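You operate a simulated robot arm through the tools that you are given. There is no shell and no other tool. Be economical: measure what you need, move in short steps, check, and stop when the job is done.

The job below is to be done with a simulated robot arm. You get a single attempt, and the scene is never put back.

JOB
Unclamp the purple and blue housings and shut them in the blue box.

Only the result counts: the job must be done as asked and must still hold three seconds after the hand-in. Knocking over, shifting, dropping, spilling or breaking anything else fails it.

ROBOT AND FRAMES
A 5-joint arm with a two-finger parallel gripper, fixed in place. Base frame: the origin is at the foot of the arm, x ahead of it, y to its left, z up; the work surface is at about z = 0.4. Units: cm, rad, N and s.
With the tool pointing down near the work surface it reaches from about 26 to 68 cm from the base axis. Its first joint turns from -1.152 to 1.152 rad. The tool tilts only in the upright plane through the base axis and itself; it spins freely about its own axis. Payload 2.9 kg.
The tool frame sits at the grasp point between the pads (the TCP): z along the fingers, y along the line on which they close. The tips reach 3 cm beyond it. The gripper opens to 11 cm. The fingers are 2 cm wide and 1 cm thick; the gripper's body (4.8 by 11.2 cm) begins 5.5 cm behind the TCP.
Orientation is that of the tool frame in the base frame, as a unit quaternion [x, y, z, w]. With the fingers straight down and closing along the base's y, the tool's x points along the base's -x, its y along +y and its z along -z.

CONTROLS
- The arm moves only by the tool play_rows. Its argument "targets" is a list of rows, each an object (a shift or turn left out is 0, a gripper value left out holds the last) with "linear": the shift along the tool's x, y, z in cm, a list of three; "rotation": the turn, a rotation vector about the tool's x, y, z in rad, a list of three. In form: [{"linear": [x, y, z], "rotation": [rx, ry, rz]}, ...]. A call has 1 to 10 rows; each row shifts and turns the commanded pose from where the row before left it, along the tool's axes as they then stand. "hand" is the closure, from 0 (fully open) to 1 (shut), set as the call begins (left out, the last holds). Each row takes 0.2 s and may step no farther than 5 cm and 0.15 rad from the row before; otherwise, or with a gripper value out of range, the whole call is refused. Where a pose cannot be reached the arm comes as near as it can. A force on the tool above 70 N (or 10 N above the force at the start of the call, whichever is more), or a blocked arm, ends the call early, and 0.2 s more pass. The fingers move at their own pace (about 10.8 cm/s each) and stop on an object; they squeeze with about 35 N. The grip force told is the motor's: it shows also when the fingers shut on nothing. Time passes only in rows, and 0.2 s behind the last, so rows that do not move let the fingers close. The reply holds the time, the measured pose of the TCP, the force on the tool along the base axes, the opening and the grip force, in the units named above and with some noise.
- Cameras (640 x 400 px; columns grow to the right, rows downward): "scene" is fixed at [6.44, -47.32, 59.5]; the picture's right is [0.40, -0.92, 0.00], its down [-0.58, -0.25, -0.78] and it looks along [0.71, 0.31, -0.63] (base axes); focal length 338 px, centre (320, 200). "wrist" rides on the gripper at [-3.6, 0, -5.7] in the tool frame; the picture's right is [0.00, -1.00, 0.00], its down [0.97, 0.00, -0.24] and it looks along [0.24, 0.00, 0.97] (tool axes); focal length 218 px, centre (320, 200). There is no depth. A picture from a camera that has moved, and an enlarged one, comes with that camera's place and axes in the base frame and with its lens. The place of the scene camera against the robot may be out by one fixed shift of up to 1.8 cm in any direction.
- camera(camera): a new picture of that camera. The clock stands still meanwhile.
- close_up(camera, box): a new picture of the part [left, top, right, bottom] of that camera's present view, enlarged. The clock stands still meanwhile.
- hand_in(): hands the job in; it is judged then, once.

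Work in short steps. Places have to be worked out from the pictures, the camera data and where the tool is seen: move nearer, look again, correct. Check each grasp and each placing, and mend what went wrong. You have 120 turns and 84 pictures in all, those below and enlarged ones among them. Open the gripper and draw the arm clear of the work before you hand the job in, unless the task says otherwise; then end with one line.

The tools are called after "Emit:" as a command line: name --argument value ..., lists and objects as JSON in quotes. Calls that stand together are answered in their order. play_rows: Moves the arm, as the interface text tells. Its arguments: {"type":"object","properties":{"targets":{"type":"array"},"hand":{"type":"number"}},"required":["targets"]} The other tools are called the same way: camera (camera) takes a picture; close_up (camera, box) takes an enlarged picture of a part of a camera's view; hand_in () hands the job in.

At the start:

```text
time: 0.0
position: [38.76, -9.06, 34.34]
ee_rot: [0.0, 1.0, 0.0, 0.0]
force: [-0.5, -0.7, 0.3]
gripper_width: 11.02
gripper_force: 0.1
```

scene: 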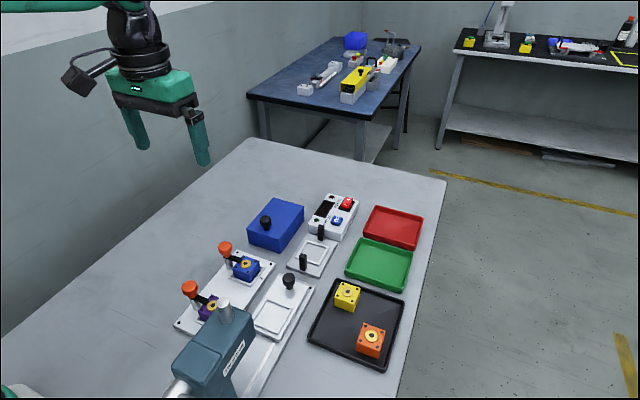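
wrist: 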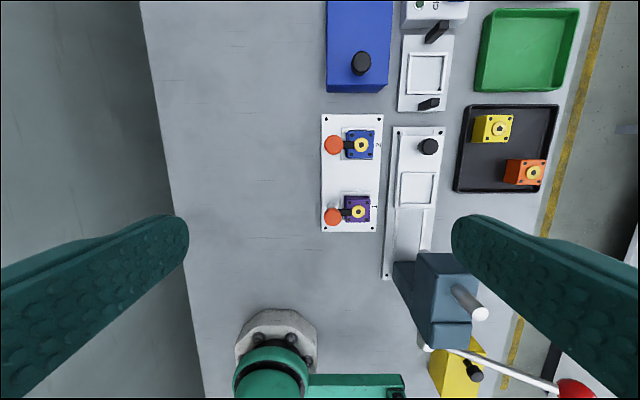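

I'll look closely at the clamps, housings and blue box before moving.

Emit:
close_up --camera "scene" --box '[165, 180, 325, 340]'

Emit:
close_up --camera "wrist" --box '[300, 0, 480, 240]'

Emit:
close_up --camera "scene" --box '[240, 180, 370, 280]'

```text
2.50 times, centred on (245, 260) of scene
camera zoom: at [6.44, -47.32, 59.5], right [0.4, -0.92, 0.0], down [-0.58, -0.25, -0.78], along [0.71, 0.31, -0.63], focal length 845 px, centre (508, 50)
```

zoom: 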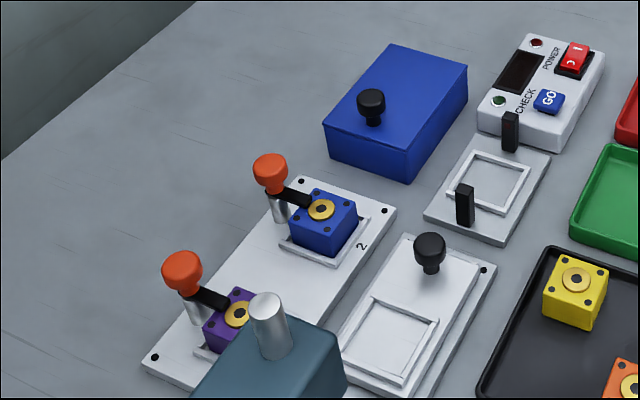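

```text
1.67 times, centred on (390, 120) of wrist
camera zoom: at [42.27, -9.05, 39.93], right [0.0, -1.0, 0.0], down [-0.97, 0.0, 0.24], along [-0.24, 0.0, -0.97], focal length 364 px, centre (203, 333)
```

zoom: 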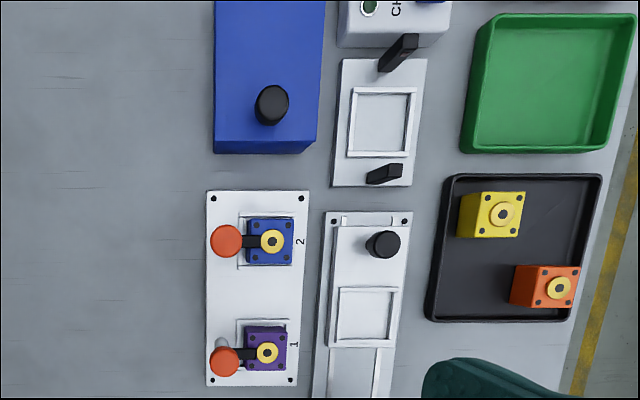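

```text
4.00 times, centred on (305, 230) of scene
camera zoom: at [6.44, -47.32, 59.5], right [0.4, -0.92, 0.0], down [-0.58, -0.25, -0.78], along [0.71, 0.31, -0.63], focal length 1352 px, centre (380, 80)
```

zoom: 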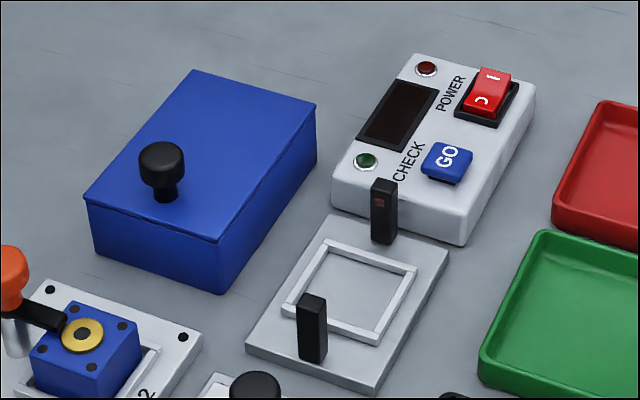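

The layout is a swing/lever clamp on each housing, a press nearby at about x 24–30, y −20 to −27, and a box with a knobbed lid. I'll go lower, staying clear of the press, for a closer look.

Emit:
play_rows --targets '[{"linear": [0, -1, 4]}, {"linear": [0, -1, 4]}, {"linear": [0, -1, 4]}, {}]'

Emit:
camera --camera "wrist"

```text
time: 1.0
position: [38.9, -12.34, 22.1]
ee_rot: [0.0, 1.0, 0.0, 0.0]
force: [-0.6, 0.2, -1.3]
gripper_width: 10.98
gripper_force: 0.0
```

```text
78 pictures are left
camera wrist: at [42.32, -12.26, 27.79], right [0.0, -1.0, 0.0], down [-0.97, 0.0, 0.24], along [-0.24, 0.0, -0.97], focal length 218 px, centre (320, 200)
```

wrist: 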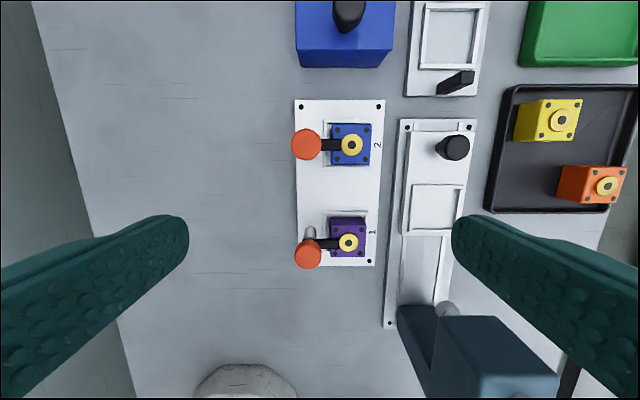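

Knobs triangulate to about (31.5, −11.05) and (42.5, −11.05), tops around z≈7–8; housings at y≈−15.6. I'll zoom in on the clamps to see how they work.

Emit:
close_up --camera "scene" --box '[205, 230, 275, 290]'

Emit:
close_up --camera "wrist" --box '[280, 90, 400, 280]'

```text
6.67 times, centred on (240, 260) of scene
camera zoom: at [6.44, -47.32, 59.5], right [0.4, -0.92, 0.0], down [-0.58, -0.25, -0.78], along [0.71, 0.31, -0.63], focal length 2253 px, centre (853, -200)
```

zoom: 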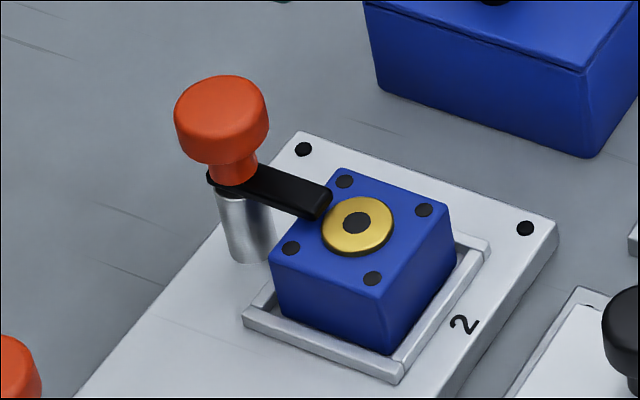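

```text
2.11 times, centred on (340, 185) of wrist
camera zoom: at [42.32, -12.26, 27.79], right [0.0, -1.0, 0.0], down [-0.97, 0.0, 0.24], along [-0.24, 0.0, -0.97], focal length 460 px, centre (278, 232)
```

zoom: 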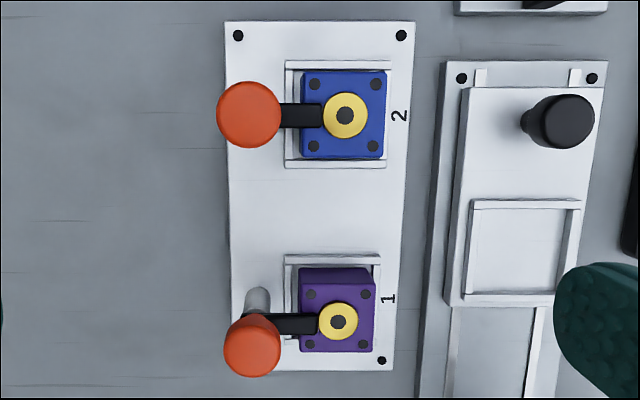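

These are swing clamps: orange knob on a vertical post with an arm over the housing. I'll spin the tool 90° so the fingers straddle the knob along x, then look again.

Emit:
play_rows --targets '[{"rotation": [0, 0, 0.15]}, {"rotation": [0, 0, 0.15]}, {"rotation": [0, 0, 0.15]}, {"rotation": [0, 0, 0.15]}, {"rotation": [0, 0, 0.15]}, {"rotation": [0, 0, 0.15]}, {"rotation": [0, 0, 0.15]}, {"rotation": [0, 0, 0.15]}, {"rotation": [0, 0, 0.15]}, {"rotation": [0, 0, 0.15]}]' --hand 0.45

Emit:
play_rows --targets '[{"rotation": [0, 0, 0.0708]}, {"linear": [1.29, 3.6, 0]}, {"linear": [0, 0, 4]}, {"linear": [0, 0, 3]}, {}]'

Emit:
camera --camera "wrist"

Emit:
close_up --camera "scene" --box '[165, 180, 325, 340]'

```text
time: 3.2
position: [38.75, -12.08, 22.29]
ee_rot: [0.683, 0.73, 0.0, 0.0]
force: [-1.2, -1.0, 0.4]
gripper_width: 6.05
gripper_force: 0.0
```

```text
time: 4.4
position: [42.01, -10.72, 15.3]
ee_rot: [0.707, 0.707, 0.0, 0.0]
force: [0.4, -0.3, 0.5]
gripper_width: 6.06
gripper_force: 0.0
```

```text
75 pictures are left
camera wrist: at [42.03, -14.29, 20.87], right [-1.0, 0.0, 0.0], down [0.0, 0.97, 0.24], along [0.0, 0.24, -0.97], focal length 218 px, centre (320, 200)
```

wrist: 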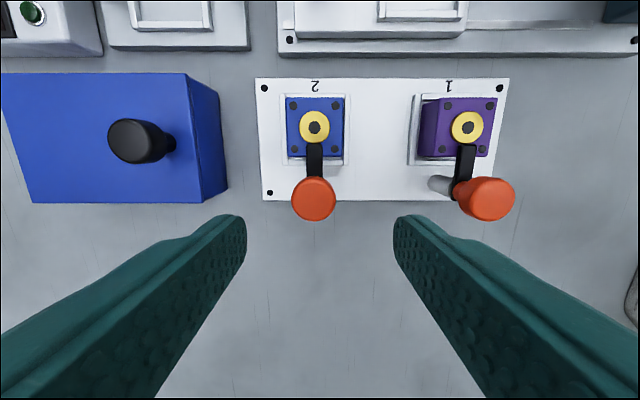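

```text
2.50 times, centred on (245, 260) of scene
camera zoom: at [6.44, -47.32, 59.5], right [0.4, -0.92, 0.0], down [-0.58, -0.25, -0.78], along [0.71, 0.31, -0.63], focal length 845 px, centre (508, 50)
```

zoom: 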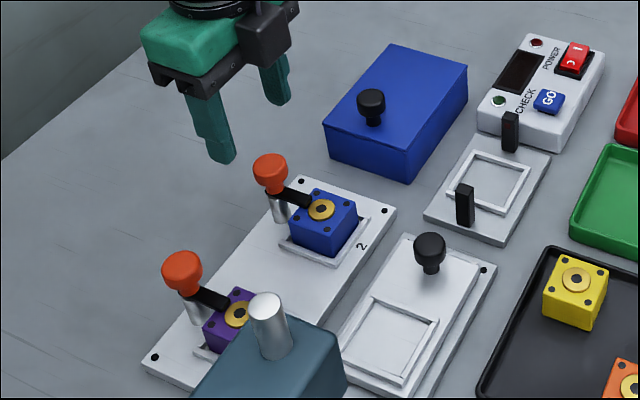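

The blue clamp's knob sits at (42.4, −11.15) with its top at z≈7.6. I'll descend to straddle it and then close.

Emit:
play_rows --targets '[{"linear": [-0.37, 0.08, 3]}, {"linear": [0, 0, 3]}, {"linear": [0, 0, 1.9]}, {}]'

Emit:
play_rows --targets '[{}, {}, {}]' --hand 1

Emit:
close_up --camera "scene" --box '[185, 180, 305, 300]'

```text
time: 5.4
position: [42.41, -11.13, 7.2]
ee_rot: [0.707, 0.707, 0.0, 0.0]
force: [-0.4, -0.5, 0.0]
gripper_width: 6.06
gripper_force: 0.1
```

```text
time: 6.2
position: [42.43, -11.05, 7.42]
ee_rot: [0.707, 0.707, 0.001, 0.002]
force: [20.8, -0.5, -12.5]
gripper_width: 2.74
gripper_force: 44.8
```

```text
3.33 times, centred on (245, 240) of scene
camera zoom: at [6.45, -47.32, 59.5], right [0.4, -0.92, 0.0], down [-0.58, -0.25, -0.78], along [0.71, 0.31, -0.63], focal length 1127 px, centre (570, 67)
```

zoom: 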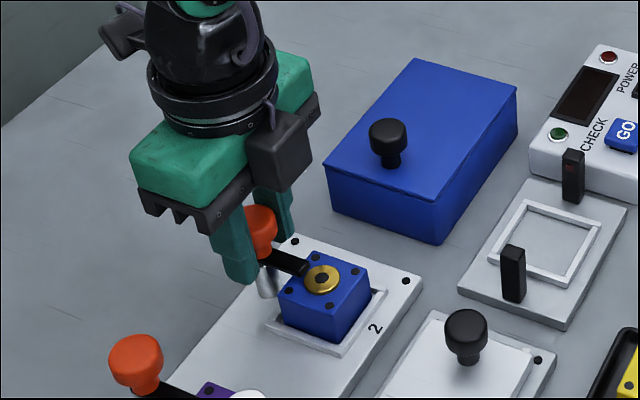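

Gripped at 2.74 cm. I'll try a short turn counter-clockwise (seen from above) and watch the force.

Emit:
play_rows --targets '[{"linear": [0, 0.1, 0], "rotation": [0, 0, -0.1]}, {"rotation": [0, 0, -0.15]}, {"rotation": [0, 0, -0.15]}, {}]'

Emit:
close_up --camera "scene" --box '[185, 180, 305, 300]'

```text
time: 7.2
position: [42.52, -11.15, 7.48]
ee_rot: [0.551, 0.835, 0.0, 0.002]
force: [11.7, 2.9, 6.6]
gripper_width: 2.73
gripper_force: 44.9
```

```text
3.33 times, centred on (245, 240) of scene
camera zoom: at [6.44, -47.32, 59.5], right [0.4, -0.92, 0.0], down [-0.58, -0.25, -0.78], along [0.71, 0.31, -0.63], focal length 1127 px, centre (570, 67)
```

zoom: 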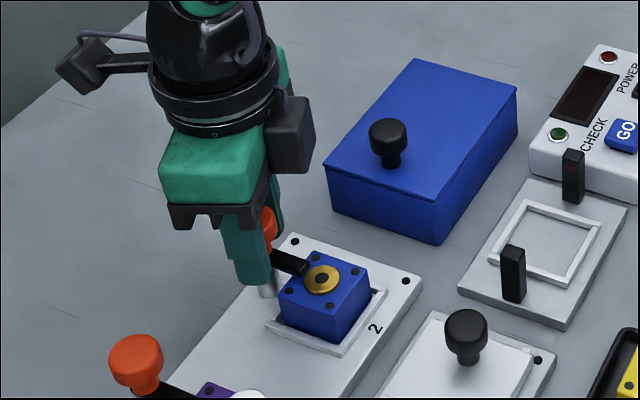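

The gripper turned 0.4 rad but the arm didn't follow. I'll turn back and try the other direction.

Emit:
play_rows --targets '[{"rotation": [0, 0, 0.15]}, {"rotation": [0, 0, 0.15]}, {"rotation": [0, 0, 0.15]}, {"rotation": [0, 0, 0.15]}, {"rotation": [0, 0, 0.15]}, {"rotation": [0, 0, 0.15]}, {}]'

Emit:
close_up --camera "scene" --box '[185, 180, 305, 300]'

```text
time: 8.8
position: [42.28, -11.13, 7.42]
ee_rot: [0.86, 0.51, -0.001, -0.001]
force: [-6.4, 3.5, 19.8]
gripper_width: 2.74
gripper_force: 44.8
```

```text
3.33 times, centred on (245, 240) of scene
camera zoom: at [6.43, -47.32, 59.51], right [0.4, -0.92, 0.0], down [-0.58, -0.25, -0.78], along [0.71, 0.31, -0.63], focal length 1127 px, centre (570, 67)
```

zoom: 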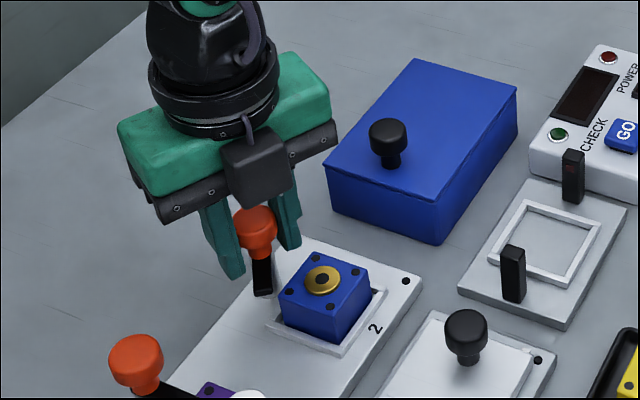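

Clockwise works: the arm has swung off the housing. I'll continue to roughly 90°.

Emit:
play_rows --targets '[{"rotation": [0, 0, 0.15]}, {"rotation": [0, 0, 0.15]}, {"rotation": [0, 0, 0.15]}, {"rotation": [0, 0, 0.15]}, {"rotation": [0, 0, 0.1]}, {}]'

Emit:
close_up --camera "scene" --box '[185, 180, 305, 300]'

```text
time: 10.2
position: [42.45, -11.07, 7.21]
ee_rot: [0.983, 0.185, -0.003, -0.002]
force: [-15.3, 24.3, 15.6]
gripper_width: 2.77
gripper_force: 45.1
```

```text
3.33 times, centred on (245, 240) of scene
camera zoom: at [6.43, -47.32, 59.5], right [0.4, -0.92, 0.0], down [-0.58, -0.25, -0.78], along [0.71, 0.31, -0.63], focal length 1127 px, centre (570, 67)
```

zoom: 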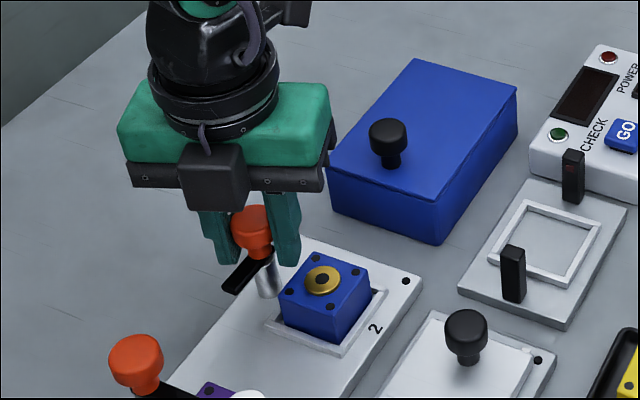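

The blue clamp is swung well clear, past 90°. I'll release with a small opening, lift, spin back, and go to the purple knob at (31.45, −11.13).

Emit:
play_rows --targets '[{}, {}, {"linear": [0, 0, -2]}, {"linear": [0, 0, -4]}, {}]' --hand 0.7

Emit:
play_rows --targets '[{"rotation": [0, 0, -0.15]}, {"rotation": [0, 0, -0.15]}, {"rotation": [0, 0, -0.15]}, {"rotation": [0, 0, -0.15]}, {"rotation": [0, 0, -0.15]}, {"rotation": [0, 0, -0.15]}, {"rotation": [0, 0, -0.15]}, {"rotation": [0, 0, -0.15]}, {}]' --hand 0.45

Emit:
play_rows --targets '[{"linear": [0, -4, 0]}, {"linear": [0, -4, 0]}, {"linear": [0, -3.05, 0]}, {}]'

Emit:
camera --camera "wrist"

Emit:
camera --camera "scene"

```text
time: 11.4
position: [42.74, -11.08, 13.35]
ee_rot: [0.983, 0.185, 0.0, 0.001]
force: [0.4, 0.5, 0.3]
gripper_width: 3.31
gripper_force: 0.1
```

```text
time: 13.4
position: [42.65, -11.12, 13.35]
ee_rot: [0.707, 0.707, -0.001, 0.0]
force: [0.7, 0.0, -0.8]
gripper_width: 6.05
gripper_force: 0.0
```

```text
time: 14.4
position: [31.61, -11.29, 13.29]
ee_rot: [0.708, 0.706, -0.001, 0.001]
force: [0.6, 1.1, 0.8]
gripper_width: 6.06
gripper_force: 0.1
```

```text
69 pictures are left
camera wrist: at [31.52, -14.83, 18.9], right [-1.0, 0.0, 0.0], down [0.0, 0.97, 0.24], along [0.0, 0.24, -0.97], focal length 218 px, centre (320, 200)
```

wrist: 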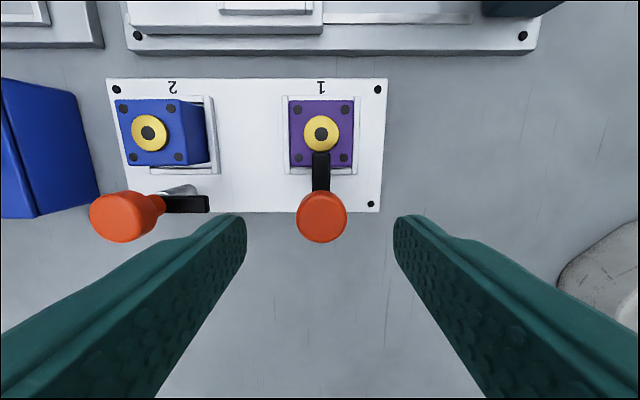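

```text
68 pictures are left
```

scene: 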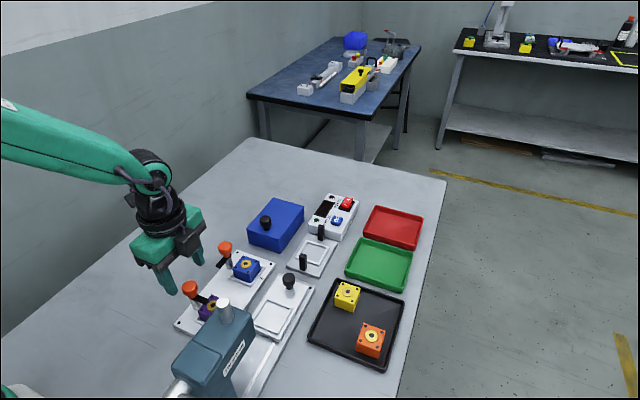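

Purple knob is at (31.4, −11.13), right under the tool. Descend and grip.

Emit:
play_rows --targets '[{"linear": [0, -0.1, 3]}, {"linear": [0, 0, 2.9]}, {}]'

Emit:
play_rows --targets '[{}, {}, {}]' --hand 1

Emit:
play_rows --targets '[{"rotation": [0, 0, 0.15]}, {"rotation": [0, 0, 0.15]}, {"rotation": [0, 0, 0.15]}, {"rotation": [0, 0, 0.15]}, {"rotation": [0, 0, 0.15]}, {"rotation": [0, 0, 0.15]}, {"rotation": [0, 0, 0.15]}, {"rotation": [0, 0, 0.15]}, {"rotation": [0, 0, 0.15]}, {"rotation": [0, 0, 0.15]}]'

Emit:
close_up --camera "scene" --box '[145, 220, 265, 340]'

```text
time: 15.2
position: [31.62, -11.11, 7.36]
ee_rot: [0.707, 0.707, 0.0, 0.0]
force: [0.4, 0.2, 0.0]
gripper_width: 6.05
gripper_force: 0.0
```

```text
time: 16.0
position: [31.66, -11.02, 7.48]
ee_rot: [0.707, 0.707, -0.001, -0.001]
force: [-11.0, 0.2, 3.8]
gripper_width: 2.75
gripper_force: 45.4
```

```text
time: 18.2
position: [31.36, -11.03, 7.4]
ee_rot: [0.999, 0.034, -0.001, 0.0]
force: [-12.0, 37.0, 34.8]
gripper_width: 2.7
gripper_force: 45.0
```

```text
3.33 times, centred on (205, 280) of scene
camera zoom: at [6.43, -47.31, 59.51], right [0.4, -0.92, 0.0], down [-0.58, -0.25, -0.78], along [0.71, 0.31, -0.63], focal length 1127 px, centre (703, -67)
```

zoom: 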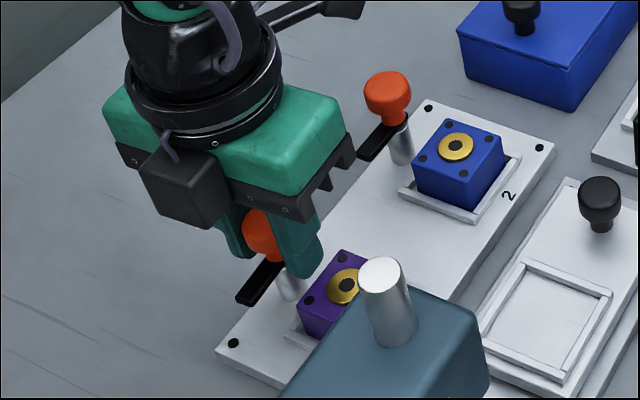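

Both clamps are open. I'll release, lift, and go look at the box lid.

Emit:
play_rows --targets '[{"rotation": [0, 0, -0.05]}, {}, {"linear": [0, 0, -2]}, {"linear": [0, 0, -4]}, {"linear": [0, 0, -5]}, {}]' --hand 0.7

Emit:
play_rows --targets '[{"rotation": [0, 0, 0.07], "linear": [-4, 0, 0]}, {"linear": [-4.5, -0.5, -1]}, {"linear": [-4.5, -0.5, -1]}, {}]' --hand 0

Emit:
camera --camera "wrist"

Emit:
close_up --camera "scene" --box '[165, 180, 325, 340]'

```text
time: 19.6
position: [31.38, -11.36, 18.41]
ee_rot: [0.998, 0.06, 0.001, 0.0]
force: [0.3, -0.5, -0.1]
gripper_width: 3.31
gripper_force: 0.0
```

```text
time: 20.6
position: [18.36, -11.21, 20.28]
ee_rot: [1.0, 0.026, 0.0, 0.0]
force: [-0.4, 0.1, -0.5]
gripper_width: 10.98
gripper_force: 0.1
```

```text
66 pictures are left
camera wrist: at [14.75, -11.37, 25.96], right [-0.05, 1.0, 0.0], down [0.97, 0.05, 0.24], along [0.24, 0.01, -0.97], focal length 218 px, centre (320, 200)
```

wrist: 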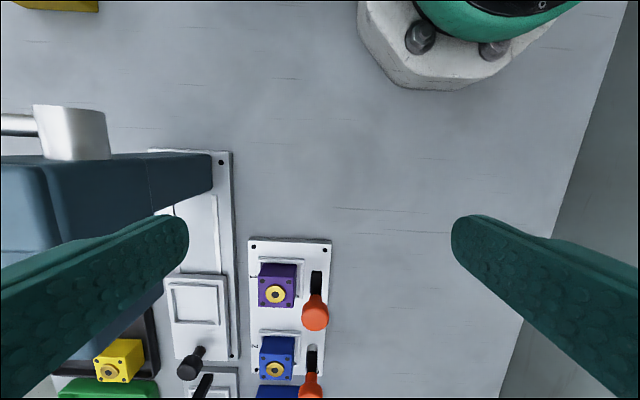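

```text
2.50 times, centred on (245, 260) of scene
camera zoom: at [6.44, -47.32, 59.5], right [0.4, -0.92, 0.0], down [-0.58, -0.25, -0.78], along [0.71, 0.31, -0.63], focal length 845 px, centre (508, 50)
```

zoom: 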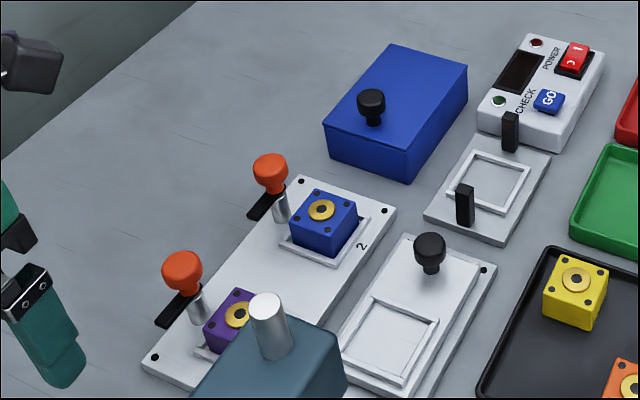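

The spin left tool x pointing along base +x, so I moved backwards harmlessly. Now I'll go forward toward the box, with the camera looking at it from the front.

Emit:
play_rows --targets '[{"rotation": [0, 0, 0.052]}, {"linear": [4.5, 0, 0]}, {"linear": [4.8, 0, 0]}, {"linear": [4.8, 0.8, 0]}, {"linear": [4.8, 0.8, 0]}, {"linear": [4.8, 0.8, 0]}, {"linear": [4, 0.8, 0]}, {}]'

Emit:
camera --camera "wrist"

```text
time: 22.4
position: [46.2, -14.24, 20.34]
ee_rot: [1.0, 0.001, 0.0, 0.0]
force: [0.6, -0.7, 0.1]
gripper_width: 11.0
gripper_force: 0.1
```

```text
64 pictures are left
camera wrist: at [42.52, -14.24, 25.97], right [0.0, 1.0, 0.0], down [0.97, 0.0, 0.24], along [0.24, 0.0, -0.97], focal length 218 px, centre (320, 200)
```

wrist: 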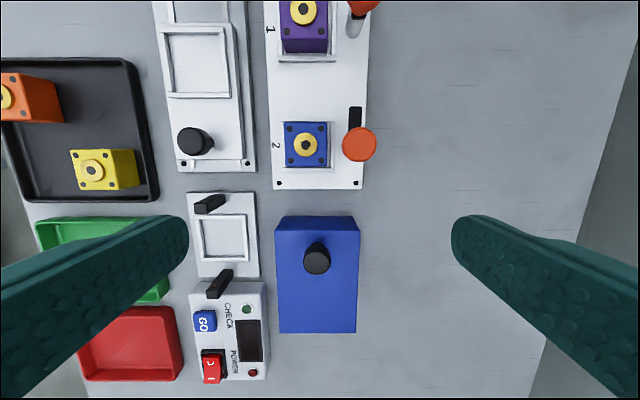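

Box spans about x 51–64, y −18.8 to −10.3, lid top near z≈4.5, knob at (53, −14.5); the knob near the front suggests a hinge at the back. I'll go above the knob for a closer view.

Emit:
play_rows --targets '[{"linear": [3.5, 0.15, 4]}, {"linear": [3.3, 0.1, 4]}, {}]' --hand 0.45

Emit:
camera --camera "wrist"

Emit:
close_up --camera "scene" --box '[220, 160, 340, 260]'

```text
refused: row 1 steps farther than a row can; nothing moved
```

```text
63 pictures are left
camera wrist: at [42.52, -14.24, 25.97], right [0.0, 1.0, 0.0], down [0.97, 0.0, 0.24], along [0.24, 0.0, -0.97], focal length 218 px, centre (320, 200)
```

wrist: 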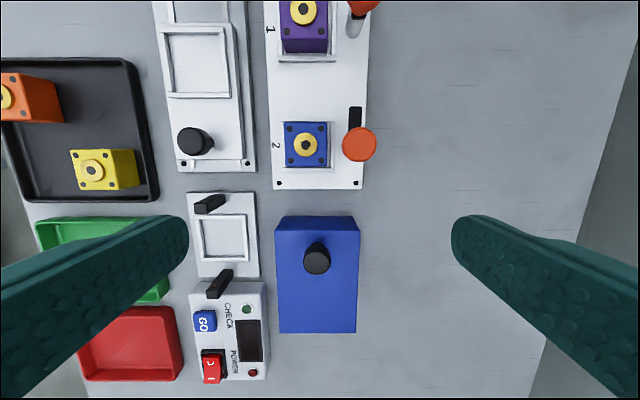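

```text
4.00 times, centred on (280, 210) of scene
camera zoom: at [6.44, -47.32, 59.5], right [0.4, -0.92, 0.0], down [-0.58, -0.25, -0.78], along [0.71, 0.31, -0.63], focal length 1352 px, centre (480, 160)
```

zoom: 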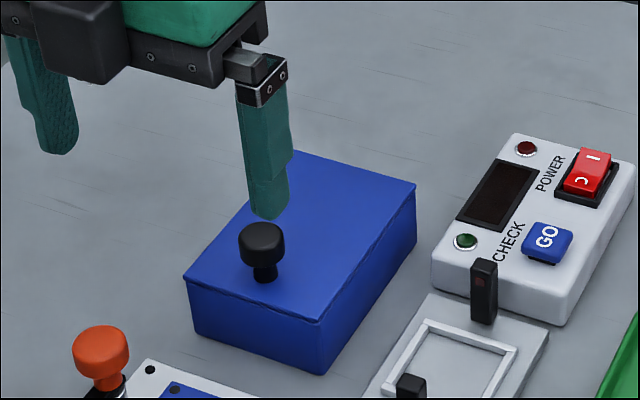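

That step was slightly too long; I'll repeat it in three smaller rows.

Emit:
play_rows --targets '[{"linear": [2.4, 0.1, 2.7]}, {"linear": [2.2, 0.1, 2.7]}, {"linear": [2.2, 0.05, 2.6]}, {}]' --hand 0.45

Emit:
camera --camera "wrist"

Emit:
close_up --camera "scene" --box '[220, 160, 340, 260]'

```text
time: 23.4
position: [52.97, -14.48, 12.18]
ee_rot: [1.0, 0.0, 0.0, 0.0]
force: [0.9, -0.2, -0.7]
gripper_width: 6.03
gripper_force: 0.2
```

```text
61 pictures are left
camera wrist: at [49.33, -14.51, 17.91], right [0.0, 1.0, 0.0], down [0.97, 0.0, 0.24], along [0.24, 0.0, -0.97], focal length 218 px, centre (320, 200)
```

wrist: 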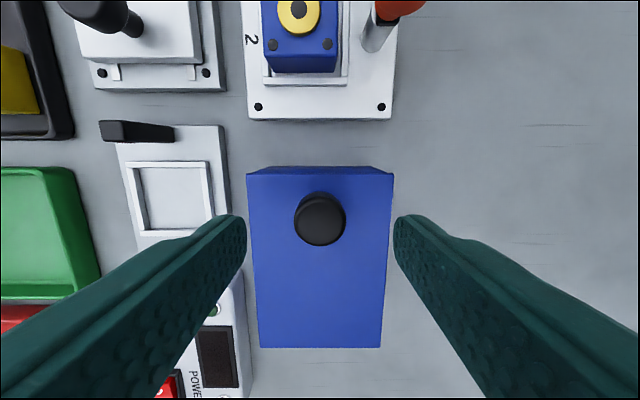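

```text
4.00 times, centred on (280, 210) of scene
camera zoom: at [6.44, -47.32, 59.5], right [0.4, -0.92, 0.0], down [-0.58, -0.25, -0.78], along [0.71, 0.31, -0.63], focal length 1352 px, centre (480, 160)
```

zoom: 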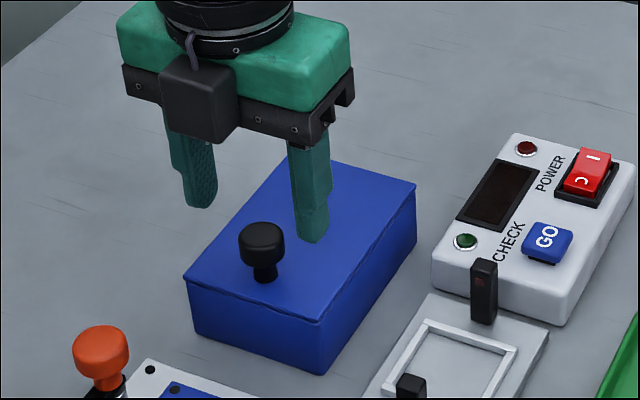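

Knob cap at (52.65, −14.5), top ≈7.8, lid top ≈4.7. I'll descend to TCP z≈8.3 (tips ≈5.3) and grip the knob across y.

Emit:
play_rows --targets '[{"linear": [-0.3, 0, 2]}, {"linear": [0, 0, 1.9]}, {}]'

Emit:
play_rows --targets '[{}, {}, {}]' --hand 1

Emit:
close_up --camera "scene" --box '[220, 160, 340, 260]'

```text
time: 24.2
position: [52.64, -14.69, 8.35]
ee_rot: [1.0, 0.0, 0.0, 0.001]
force: [-0.1, 0.1, 0.1]
gripper_width: 6.05
gripper_force: 0.1
```

```text
time: 25.0
position: [52.56, -14.43, 8.49]
ee_rot: [1.0, 0.001, -0.001, -0.001]
force: [-0.3, 20.5, 0.5]
gripper_width: 2.48
gripper_force: 45.0
```

```text
4.00 times, centred on (280, 210) of scene
camera zoom: at [6.44, -47.32, 59.5], right [0.4, -0.92, 0.0], down [-0.58, -0.25, -0.78], along [0.71, 0.31, -0.63], focal length 1352 px, centre (480, 160)
```

zoom: 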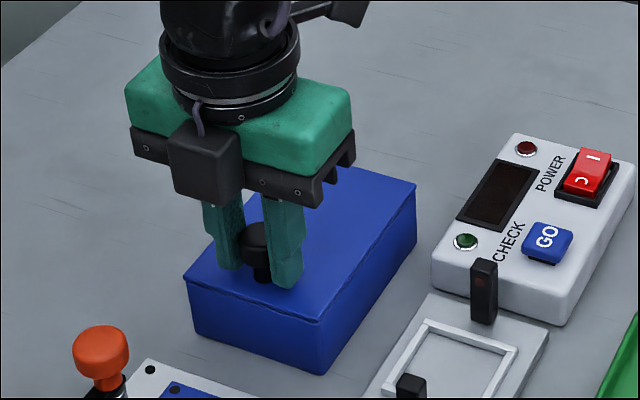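

Gripped (2.48 cm). I'll lift slightly and see whether the lid hinges or comes off.

Emit:
play_rows --targets '[{"linear": [0, -0.1, -0.5]}, {"linear": [0, 0, -0.7]}, {"linear": [0.1, 0, -0.8]}, {}]'

Emit:
close_up --camera "scene" --box '[220, 160, 340, 260]'

```text
time: 26.0
position: [52.47, -14.55, 10.01]
ee_rot: [1.0, -0.001, -0.005, -0.001]
force: [-1.0, 1.3, -35.4]
gripper_width: 2.48
gripper_force: 45.5
```

```text
4.00 times, centred on (280, 210) of scene
camera zoom: at [6.46, -47.33, 59.49], right [0.4, -0.92, 0.0], down [-0.58, -0.25, -0.78], along [0.71, 0.31, -0.63], focal length 1352 px, centre (480, 160)
```

zoom: 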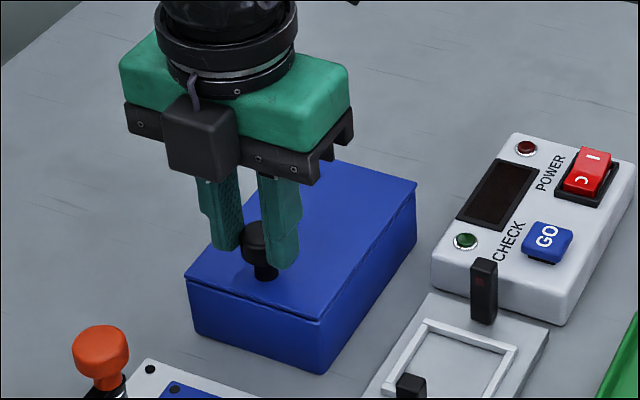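

The pads slipped up the knob with 35 N and the lid barely moved. Let me look closer before pulling further.

Emit:
close_up --camera "scene" --box '[258, 192, 308, 254]'

Emit:
camera --camera "wrist"

```text
6.45 times, centred on (283, 223) of scene
camera zoom: at [6.46, -47.33, 59.49], right [0.4, -0.92, 0.0], down [-0.58, -0.25, -0.78], along [0.71, 0.31, -0.63], focal length 2181 px, centre (559, 52)
```

zoom: 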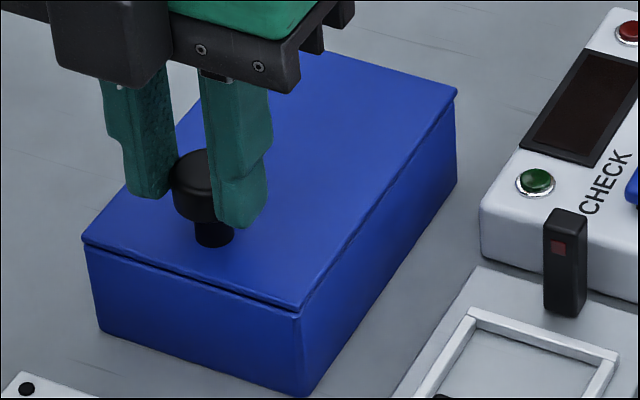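

```text
56 pictures are left
camera wrist: at [48.86, -14.54, 15.74], right [0.0, 1.0, 0.0], down [0.97, 0.0, 0.23], along [0.23, 0.0, -0.97], focal length 218 px, centre (320, 200)
```

wrist: 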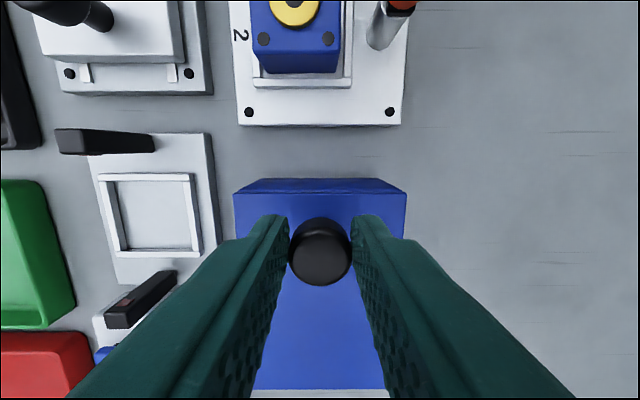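

No visible lid motion yet, but the gripper is loaded. I'll wait a few rows to see whether it creeps (damped hinge) or stays latched.

Emit:
play_rows --targets '[{}, {}, {}, {}, {}]'

Emit:
close_up --camera "scene" --box '[258, 192, 308, 254]'

```text
time: 27.2
position: [52.56, -14.63, 10.01]
ee_rot: [1.0, 0.0, -0.004, -0.001]
force: [0.4, -9.8, -36.4]
gripper_width: 2.48
gripper_force: 44.7
```

```text
6.45 times, centred on (283, 223) of scene
camera zoom: at [6.46, -47.33, 59.49], right [0.4, -0.92, 0.0], down [-0.58, -0.25, -0.78], along [0.71, 0.31, -0.63], focal length 2181 px, centre (559, 52)
```

zoom: 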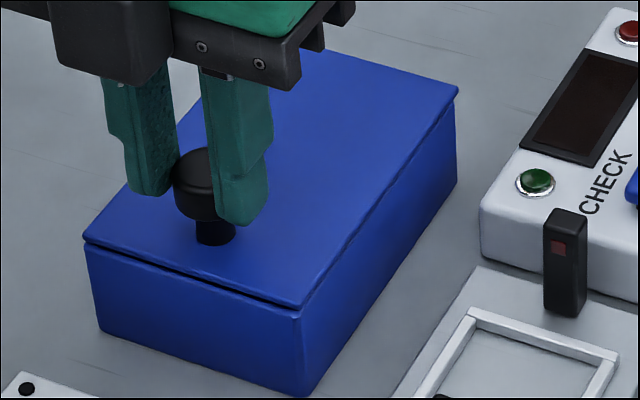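

36 N up and only a hairline gap: the lid isn't hinging under a lift, and the box itself is clearly fixed down. I'll re-seat the grip lower, then test whether the lid slides.

Emit:
play_rows --targets '[{}, {"linear": [0, 0, 1]}, {"linear": [0, 0, 1.1]}, {}]' --hand 0.65

Emit:
play_rows --targets '[{}, {}, {}]' --hand 1

Emit:
play_rows --targets '[{"linear": [0.3, 0, 0]}, {"linear": [0.4, 0, 0]}, {"linear": [0.3, 0, 0]}, {}]'

Emit:
close_up --camera "scene" --box '[258, 192, 308, 254]'

```text
time: 28.2
position: [52.68, -14.48, 8.35]
ee_rot: [1.0, 0.0, 0.0, 0.0]
force: [-0.8, 0.4, 0.7]
gripper_width: 3.84
gripper_force: 0.2
```

```text
time: 29.0
position: [52.59, -14.59, 8.36]
ee_rot: [1.0, 0.0, 0.0, 0.0]
force: [0.0, -5.4, -0.6]
gripper_width: 2.51
gripper_force: 44.7
```

```text
time: 30.0
position: [53.79, -14.56, 8.4]
ee_rot: [1.0, -0.002, 0.001, 0.0]
force: [0.1, -9.4, -8.1]
gripper_width: 2.48
gripper_force: 45.1
```

```text
6.45 times, centred on (283, 223) of scene
camera zoom: at [6.44, -47.32, 59.5], right [0.4, -0.92, 0.0], down [-0.58, -0.25, -0.78], along [0.71, 0.31, -0.63], focal length 2181 px, centre (559, 52)
```

zoom: 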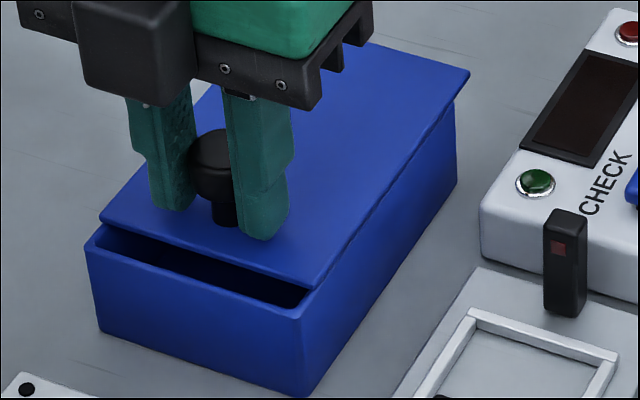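

The lid slides along +x with little force. I'll slide it open further.

Emit:
play_rows --targets '[{"linear": [1.2, 0, 0]}, {"linear": [1.4, 0, 0]}, {"linear": [1.4, 0, 0]}, {"linear": [1.4, 0, 0]}, {"linear": [1.4, 0, 0]}, {"linear": [1.4, 0, 0]}, {"linear": [1.2, 0, 0]}, {}]'

Emit:
camera --camera "scene"

Emit:
camera --camera "wrist"

```text
time: 31.8
position: [63.01, -14.46, 8.38]
ee_rot: [1.0, -0.001, -0.001, 0.0]
force: [-0.3, -16.0, -11.7]
gripper_width: 2.5
gripper_force: 44.3
```

```text
53 pictures are left
```

scene: 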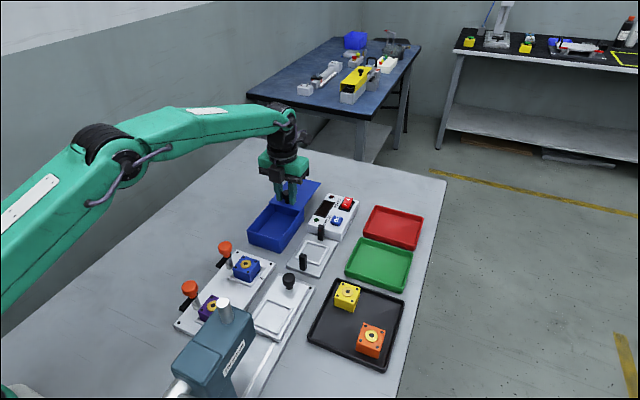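

```text
52 pictures are left
camera wrist: at [59.39, -14.52, 14.06], right [0.0, 1.0, 0.0], down [0.97, 0.0, 0.24], along [0.24, 0.0, -0.97], focal length 218 px, centre (320, 200)
```

wrist: 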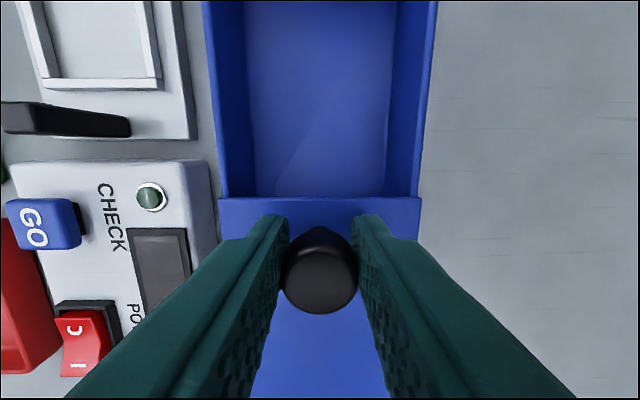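

The lid slid 10.4 cm with no stop yet. I'll push another 1.3 cm for room, then release and lift.

Emit:
play_rows --targets '[{"linear": [0.7, 0, 0]}, {"linear": [0.6, 0, 0]}, {}]'

Emit:
play_rows --targets '[{}, {}, {"linear": [0, 0, -4]}, {"linear": [0, 0, -4]}, {"linear": [-4.5, 0, -1]}, {"linear": [-4.5, 0, -1]}, {}]' --hand 0.6

Emit:
camera --camera "wrist"

```text
time: 32.6
position: [64.47, -14.48, 8.35]
ee_rot: [1.0, -0.001, 0.0, 0.0]
force: [-0.7, -17.7, -8.3]
gripper_width: 2.47
gripper_force: 45.3
```

```text
time: 34.2
position: [55.37, -14.69, 18.45]
ee_rot: [1.0, 0.001, 0.0, 0.0]
force: [-0.2, -0.8, -0.5]
gripper_width: 4.39
gripper_force: 0.0
```

```text
51 pictures are left
camera wrist: at [51.6, -14.66, 24.08], right [0.0, 1.0, 0.0], down [0.97, 0.0, 0.24], along [0.24, 0.0, -0.97], focal length 218 px, centre (320, 200)
```

wrist: 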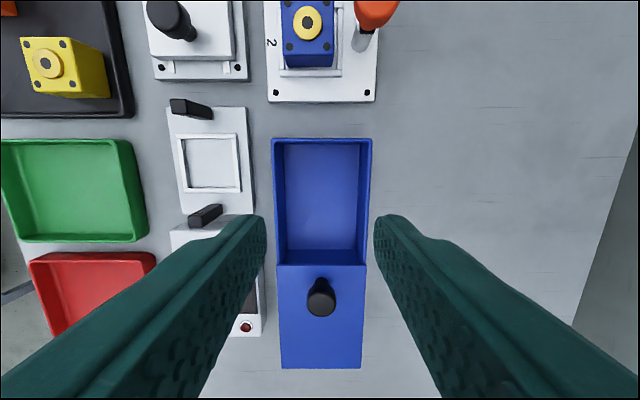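

The box is open from x≈51.4 to 63, interior y≈−18.3 to −10.9. I'll spin +90° (camera to the +y side, away from the press) and move over the blue housing.

Emit:
play_rows --targets '[{"linear": [-4.3, 0, 0], "rotation": [0, 0, 0]}, {"linear": [-4.3, 0, 0]}, {"linear": [-4.3, 1, 0]}, {"rotation": [0, 0, 0.15]}, {"rotation": [0, 0, 0.15]}, {"rotation": [0, 0, 0.15]}, {"rotation": [0, 0, 0.15]}, {"rotation": [0, 0, 0.15]}, {"rotation": [0, 0, 0.15]}, {"rotation": [0, 0, 0.15]}]' --hand 0.45

Emit:
play_rows --targets '[{"rotation": [0, 0, 0.15]}, {"rotation": [0, 0, 0.15]}, {"rotation": [0, 0, 0.15]}, {"rotation": [0, 0, 0.0708]}, {"linear": [0, 0, 4]}, {}]'

Emit:
camera --camera "wrist"

Emit:
close_up --camera "scene" --box '[185, 180, 305, 300]'

```text
time: 36.4
position: [19.81, -40.0, 18.42]
ee_rot: [0.882, -0.471, 0.0, 0.0]
force: [-0.3, -1.2, -0.1]
gripper_width: 6.05
gripper_force: 0.0
out of reach, approached as far as the arm can: row 5, 6, 7, 8, 9, 10
```

```text
time: 37.8
position: [19.82, -39.95, 14.59]
ee_rot: [0.882, -0.47, -0.001, 0.0]
force: [0.7, -0.2, 0.3]
gripper_width: 6.05
gripper_force: 0.0
out of reach, approached as far as the arm can: row 1, 2, 3, 4
```

```text
50 pictures are left
camera wrist: at [17.74, -36.95, 20.16], right [0.83, 0.56, 0.0], down [0.54, -0.81, 0.24], along [0.13, -0.2, -0.97], focal length 218 px, centre (320, 200)
```

wrist: 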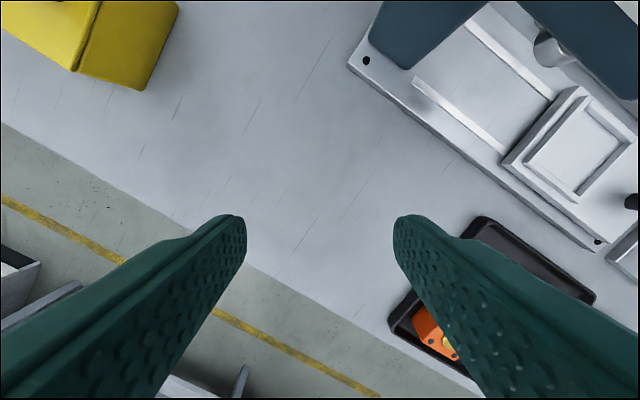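

```text
3.33 times, centred on (245, 240) of scene
camera zoom: at [6.44, -47.32, 59.5], right [0.4, -0.92, 0.0], down [-0.58, -0.25, -0.78], along [0.71, 0.31, -0.63], focal length 1127 px, centre (570, 67)
```

zoom: 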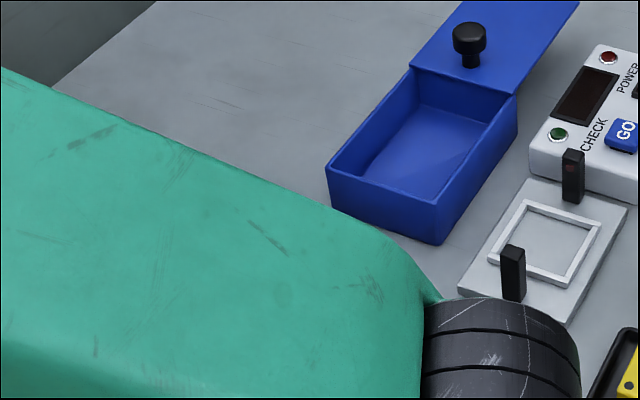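

The spin joint hit its limit and the arm swung aside to the right. No contact was reported, but I'll check the whole scene before moving anything.

Emit:
camera --camera "scene"

```text
48 pictures are left
```

scene: 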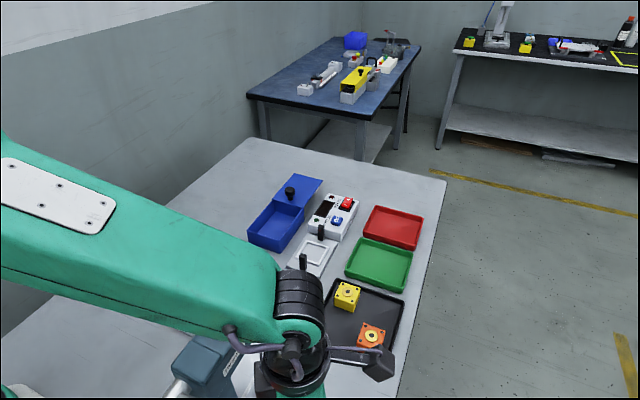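

Everything visible is undisturbed. I'll raise straight up first and see where the commanded pose stands.

Emit:
play_rows --targets '[{"linear": [0, 0, -3]}, {"linear": [0, 0, -3]}, {"linear": [0, 0, -3]}, {"linear": [0, 0, -3]}, {}]'

```text
time: 39.0
position: [19.78, -39.92, 26.36]
ee_rot: [0.883, -0.47, -0.001, 0.0]
force: [0.2, 1.5, -0.6]
gripper_width: 6.06
gripper_force: 0.1
```

The commanded pose now matches the arm. The spin limit lies just past this orientation, so I'll spin back the other way here, high up and clear of everything.

Emit:
play_rows --targets '[{"rotation": [0, 0, -0.15]}, {"rotation": [0, 0, -0.15]}, {"rotation": [0, 0, -0.15]}, {"rotation": [0, 0, -0.15]}, {"rotation": [0, 0, -0.15]}, {"rotation": [0, 0, -0.15]}, {"rotation": [0, 0, -0.15]}, {"rotation": [0, 0, -0.15]}, {"rotation": [0, 0, -0.15]}, {"rotation": [0, 0, -0.15]}]'

Emit:
play_rows --targets '[{"rotation": [0, 0, -0.15]}, {"rotation": [0, 0, -0.15]}, {"rotation": [0, 0, -0.15]}, {"rotation": [0, 0, -0.15]}, {"rotation": [0, 0, -0.15]}, {"rotation": [0, 0, -0.15]}, {"rotation": [0, 0, -0.15]}, {"rotation": [0, 0, -0.15]}, {"rotation": [0, 0, -0.15]}, {"rotation": [0, 0, -0.15]}]'

Emit:
play_rows --targets '[{"rotation": [0, 0, -0.15]}, {"rotation": [0, 0, -0.15]}, {"rotation": [0, 0, -0.15]}, {"rotation": [0, 0, -0.15]}, {"rotation": [0, 0, -0.15]}, {"rotation": [0, 0, -0.15]}, {"rotation": [0, 0, -0.15]}, {"rotation": [0, 0, -0.07]}, {}]'

```text
time: 41.2
position: [19.73, -39.95, 26.51]
ee_rot: [0.966, 0.259, -0.001, 0.001]
force: [-0.1, -0.5, -0.4]
gripper_width: 6.04
gripper_force: 0.0
```

```text
time: 43.4
position: [19.8, -39.9, 26.4]
ee_rot: [0.531, 0.848, 0.0, 0.0]
force: [1.3, 0.8, 0.1]
gripper_width: 6.05
gripper_force: 0.1
```

```text
time: 45.4
position: [19.83, -40.07, 26.46]
ee_rot: [0.0, 1.0, 0.001, -0.001]
force: [0.7, 0.0, -0.6]
gripper_width: 6.07
gripper_force: 0.0
```

Orientation is back to the starting one. I'll move around the press at height to above the blue housing.

Emit:
play_rows --targets '[{"linear": [-4.5, 0, 0]}, {"linear": [-4.5, 0, 0]}, {"linear": [-4.5, 0, 0]}, {"linear": [-4.6, 0, 0]}, {"linear": [-4.5, 0, 0]}, {"linear": [0, 4.9, 0]}, {"linear": [0, 4.9, 0]}, {"linear": [0, 4.9, 0]}, {"linear": [0, 4.9, 0]}, {"linear": [0, 4.8, 0]}]'

Emit:
play_rows --targets '[{"rotation": [0, 0, -0.15]}, {"rotation": [0, 0, -0.15]}, {"rotation": [0, 0, -0.15]}, {"rotation": [0, 0, -0.15]}, {"rotation": [0, 0, -0.15]}, {"rotation": [0, 0, -0.15]}, {"rotation": [0, 0, -0.15]}, {"rotation": [0, 0, -0.15]}, {"rotation": [0, 0, -0.15]}, {"rotation": [0, 0, -0.15]}]'

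```text
time: 47.6
position: [42.42, -15.51, 26.5]
ee_rot: [0.002, 1.0, 0.0, 0.0]
force: [0.4, -0.1, -0.9]
gripper_width: 6.06
gripper_force: 0.0
```

```text
time: 49.8
position: [42.46, -15.61, 26.59]
ee_rot: [-0.681, 0.732, 0.0, 0.001]
force: [-1.3, -1.0, 0.7]
gripper_width: 6.08
gripper_force: 0.0
```

Reached cleanly. Finish the spin, descend to a view height, and check alignment.

Emit:
play_rows --targets '[{"rotation": [0, 0, -0.072]}, {"linear": [0, 0, 4]}, {"linear": [0, 0, 4]}, {"linear": [0, 0, 4]}, {}]'

Emit:
camera --camera "wrist"

Emit:
camera --camera "scene"

```text
time: 51.0
position: [42.43, -15.61, 14.43]
ee_rot: [-0.707, 0.708, -0.001, 0.0]
force: [0.1, -0.6, -0.4]
gripper_width: 6.04
gripper_force: 0.2
```

```text
47 pictures are left
camera wrist: at [42.38, -12.04, 20.09], right [1.0, 0.0, 0.0], down [0.0, -0.97, 0.24], along [0.0, -0.24, -0.97], focal length 218 px, centre (320, 200)
```

wrist: 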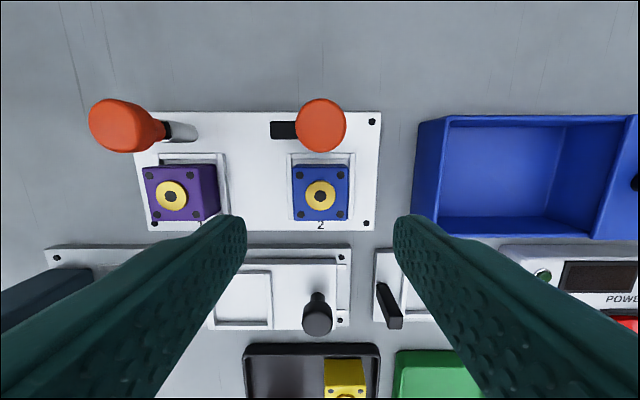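

```text
46 pictures are left
```

scene: 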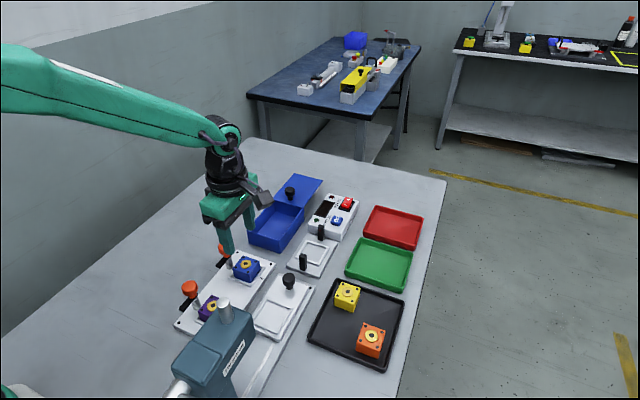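

Blue housing centred at (42.45, −15.55), about 4.2 cm wide, directly below. Descend to TCP z≈5.4 and grip.

Emit:
play_rows --targets '[{"linear": [0, 0, 3]}, {"linear": [0, 0, 3]}, {"linear": [0, 0, 2]}, {"linear": [0, 0, 1]}, {}]'

Emit:
play_rows --targets '[{}, {}, {}]' --hand 1

Emit:
close_up --camera "scene" --box '[185, 180, 305, 300]'

```text
time: 52.2
position: [42.42, -15.48, 5.42]
ee_rot: [-0.706, 0.708, -0.001, -0.001]
force: [-0.2, -0.1, -1.0]
gripper_width: 6.03
gripper_force: 0.1
```

```text
time: 53.0
position: [42.37, -15.4, 5.46]
ee_rot: [-0.707, 0.708, -0.001, -0.001]
force: [0.2, 0.2, 0.7]
gripper_width: 4.13
gripper_force: 34.9
```

```text
3.33 times, centred on (245, 240) of scene
camera zoom: at [6.44, -47.32, 59.5], right [0.4, -0.92, 0.0], down [-0.58, -0.25, -0.78], along [0.71, 0.31, -0.63], focal length 1127 px, centre (570, 67)
```

zoom: 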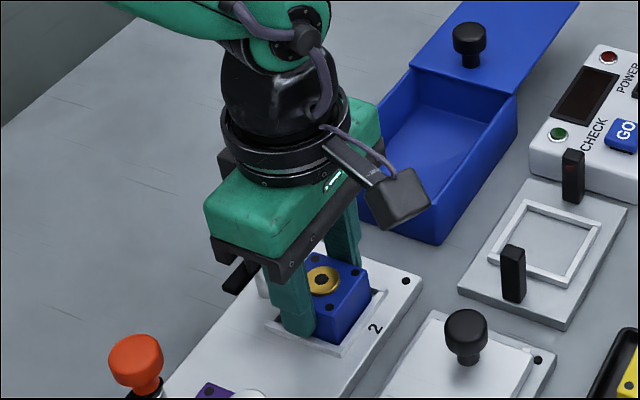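

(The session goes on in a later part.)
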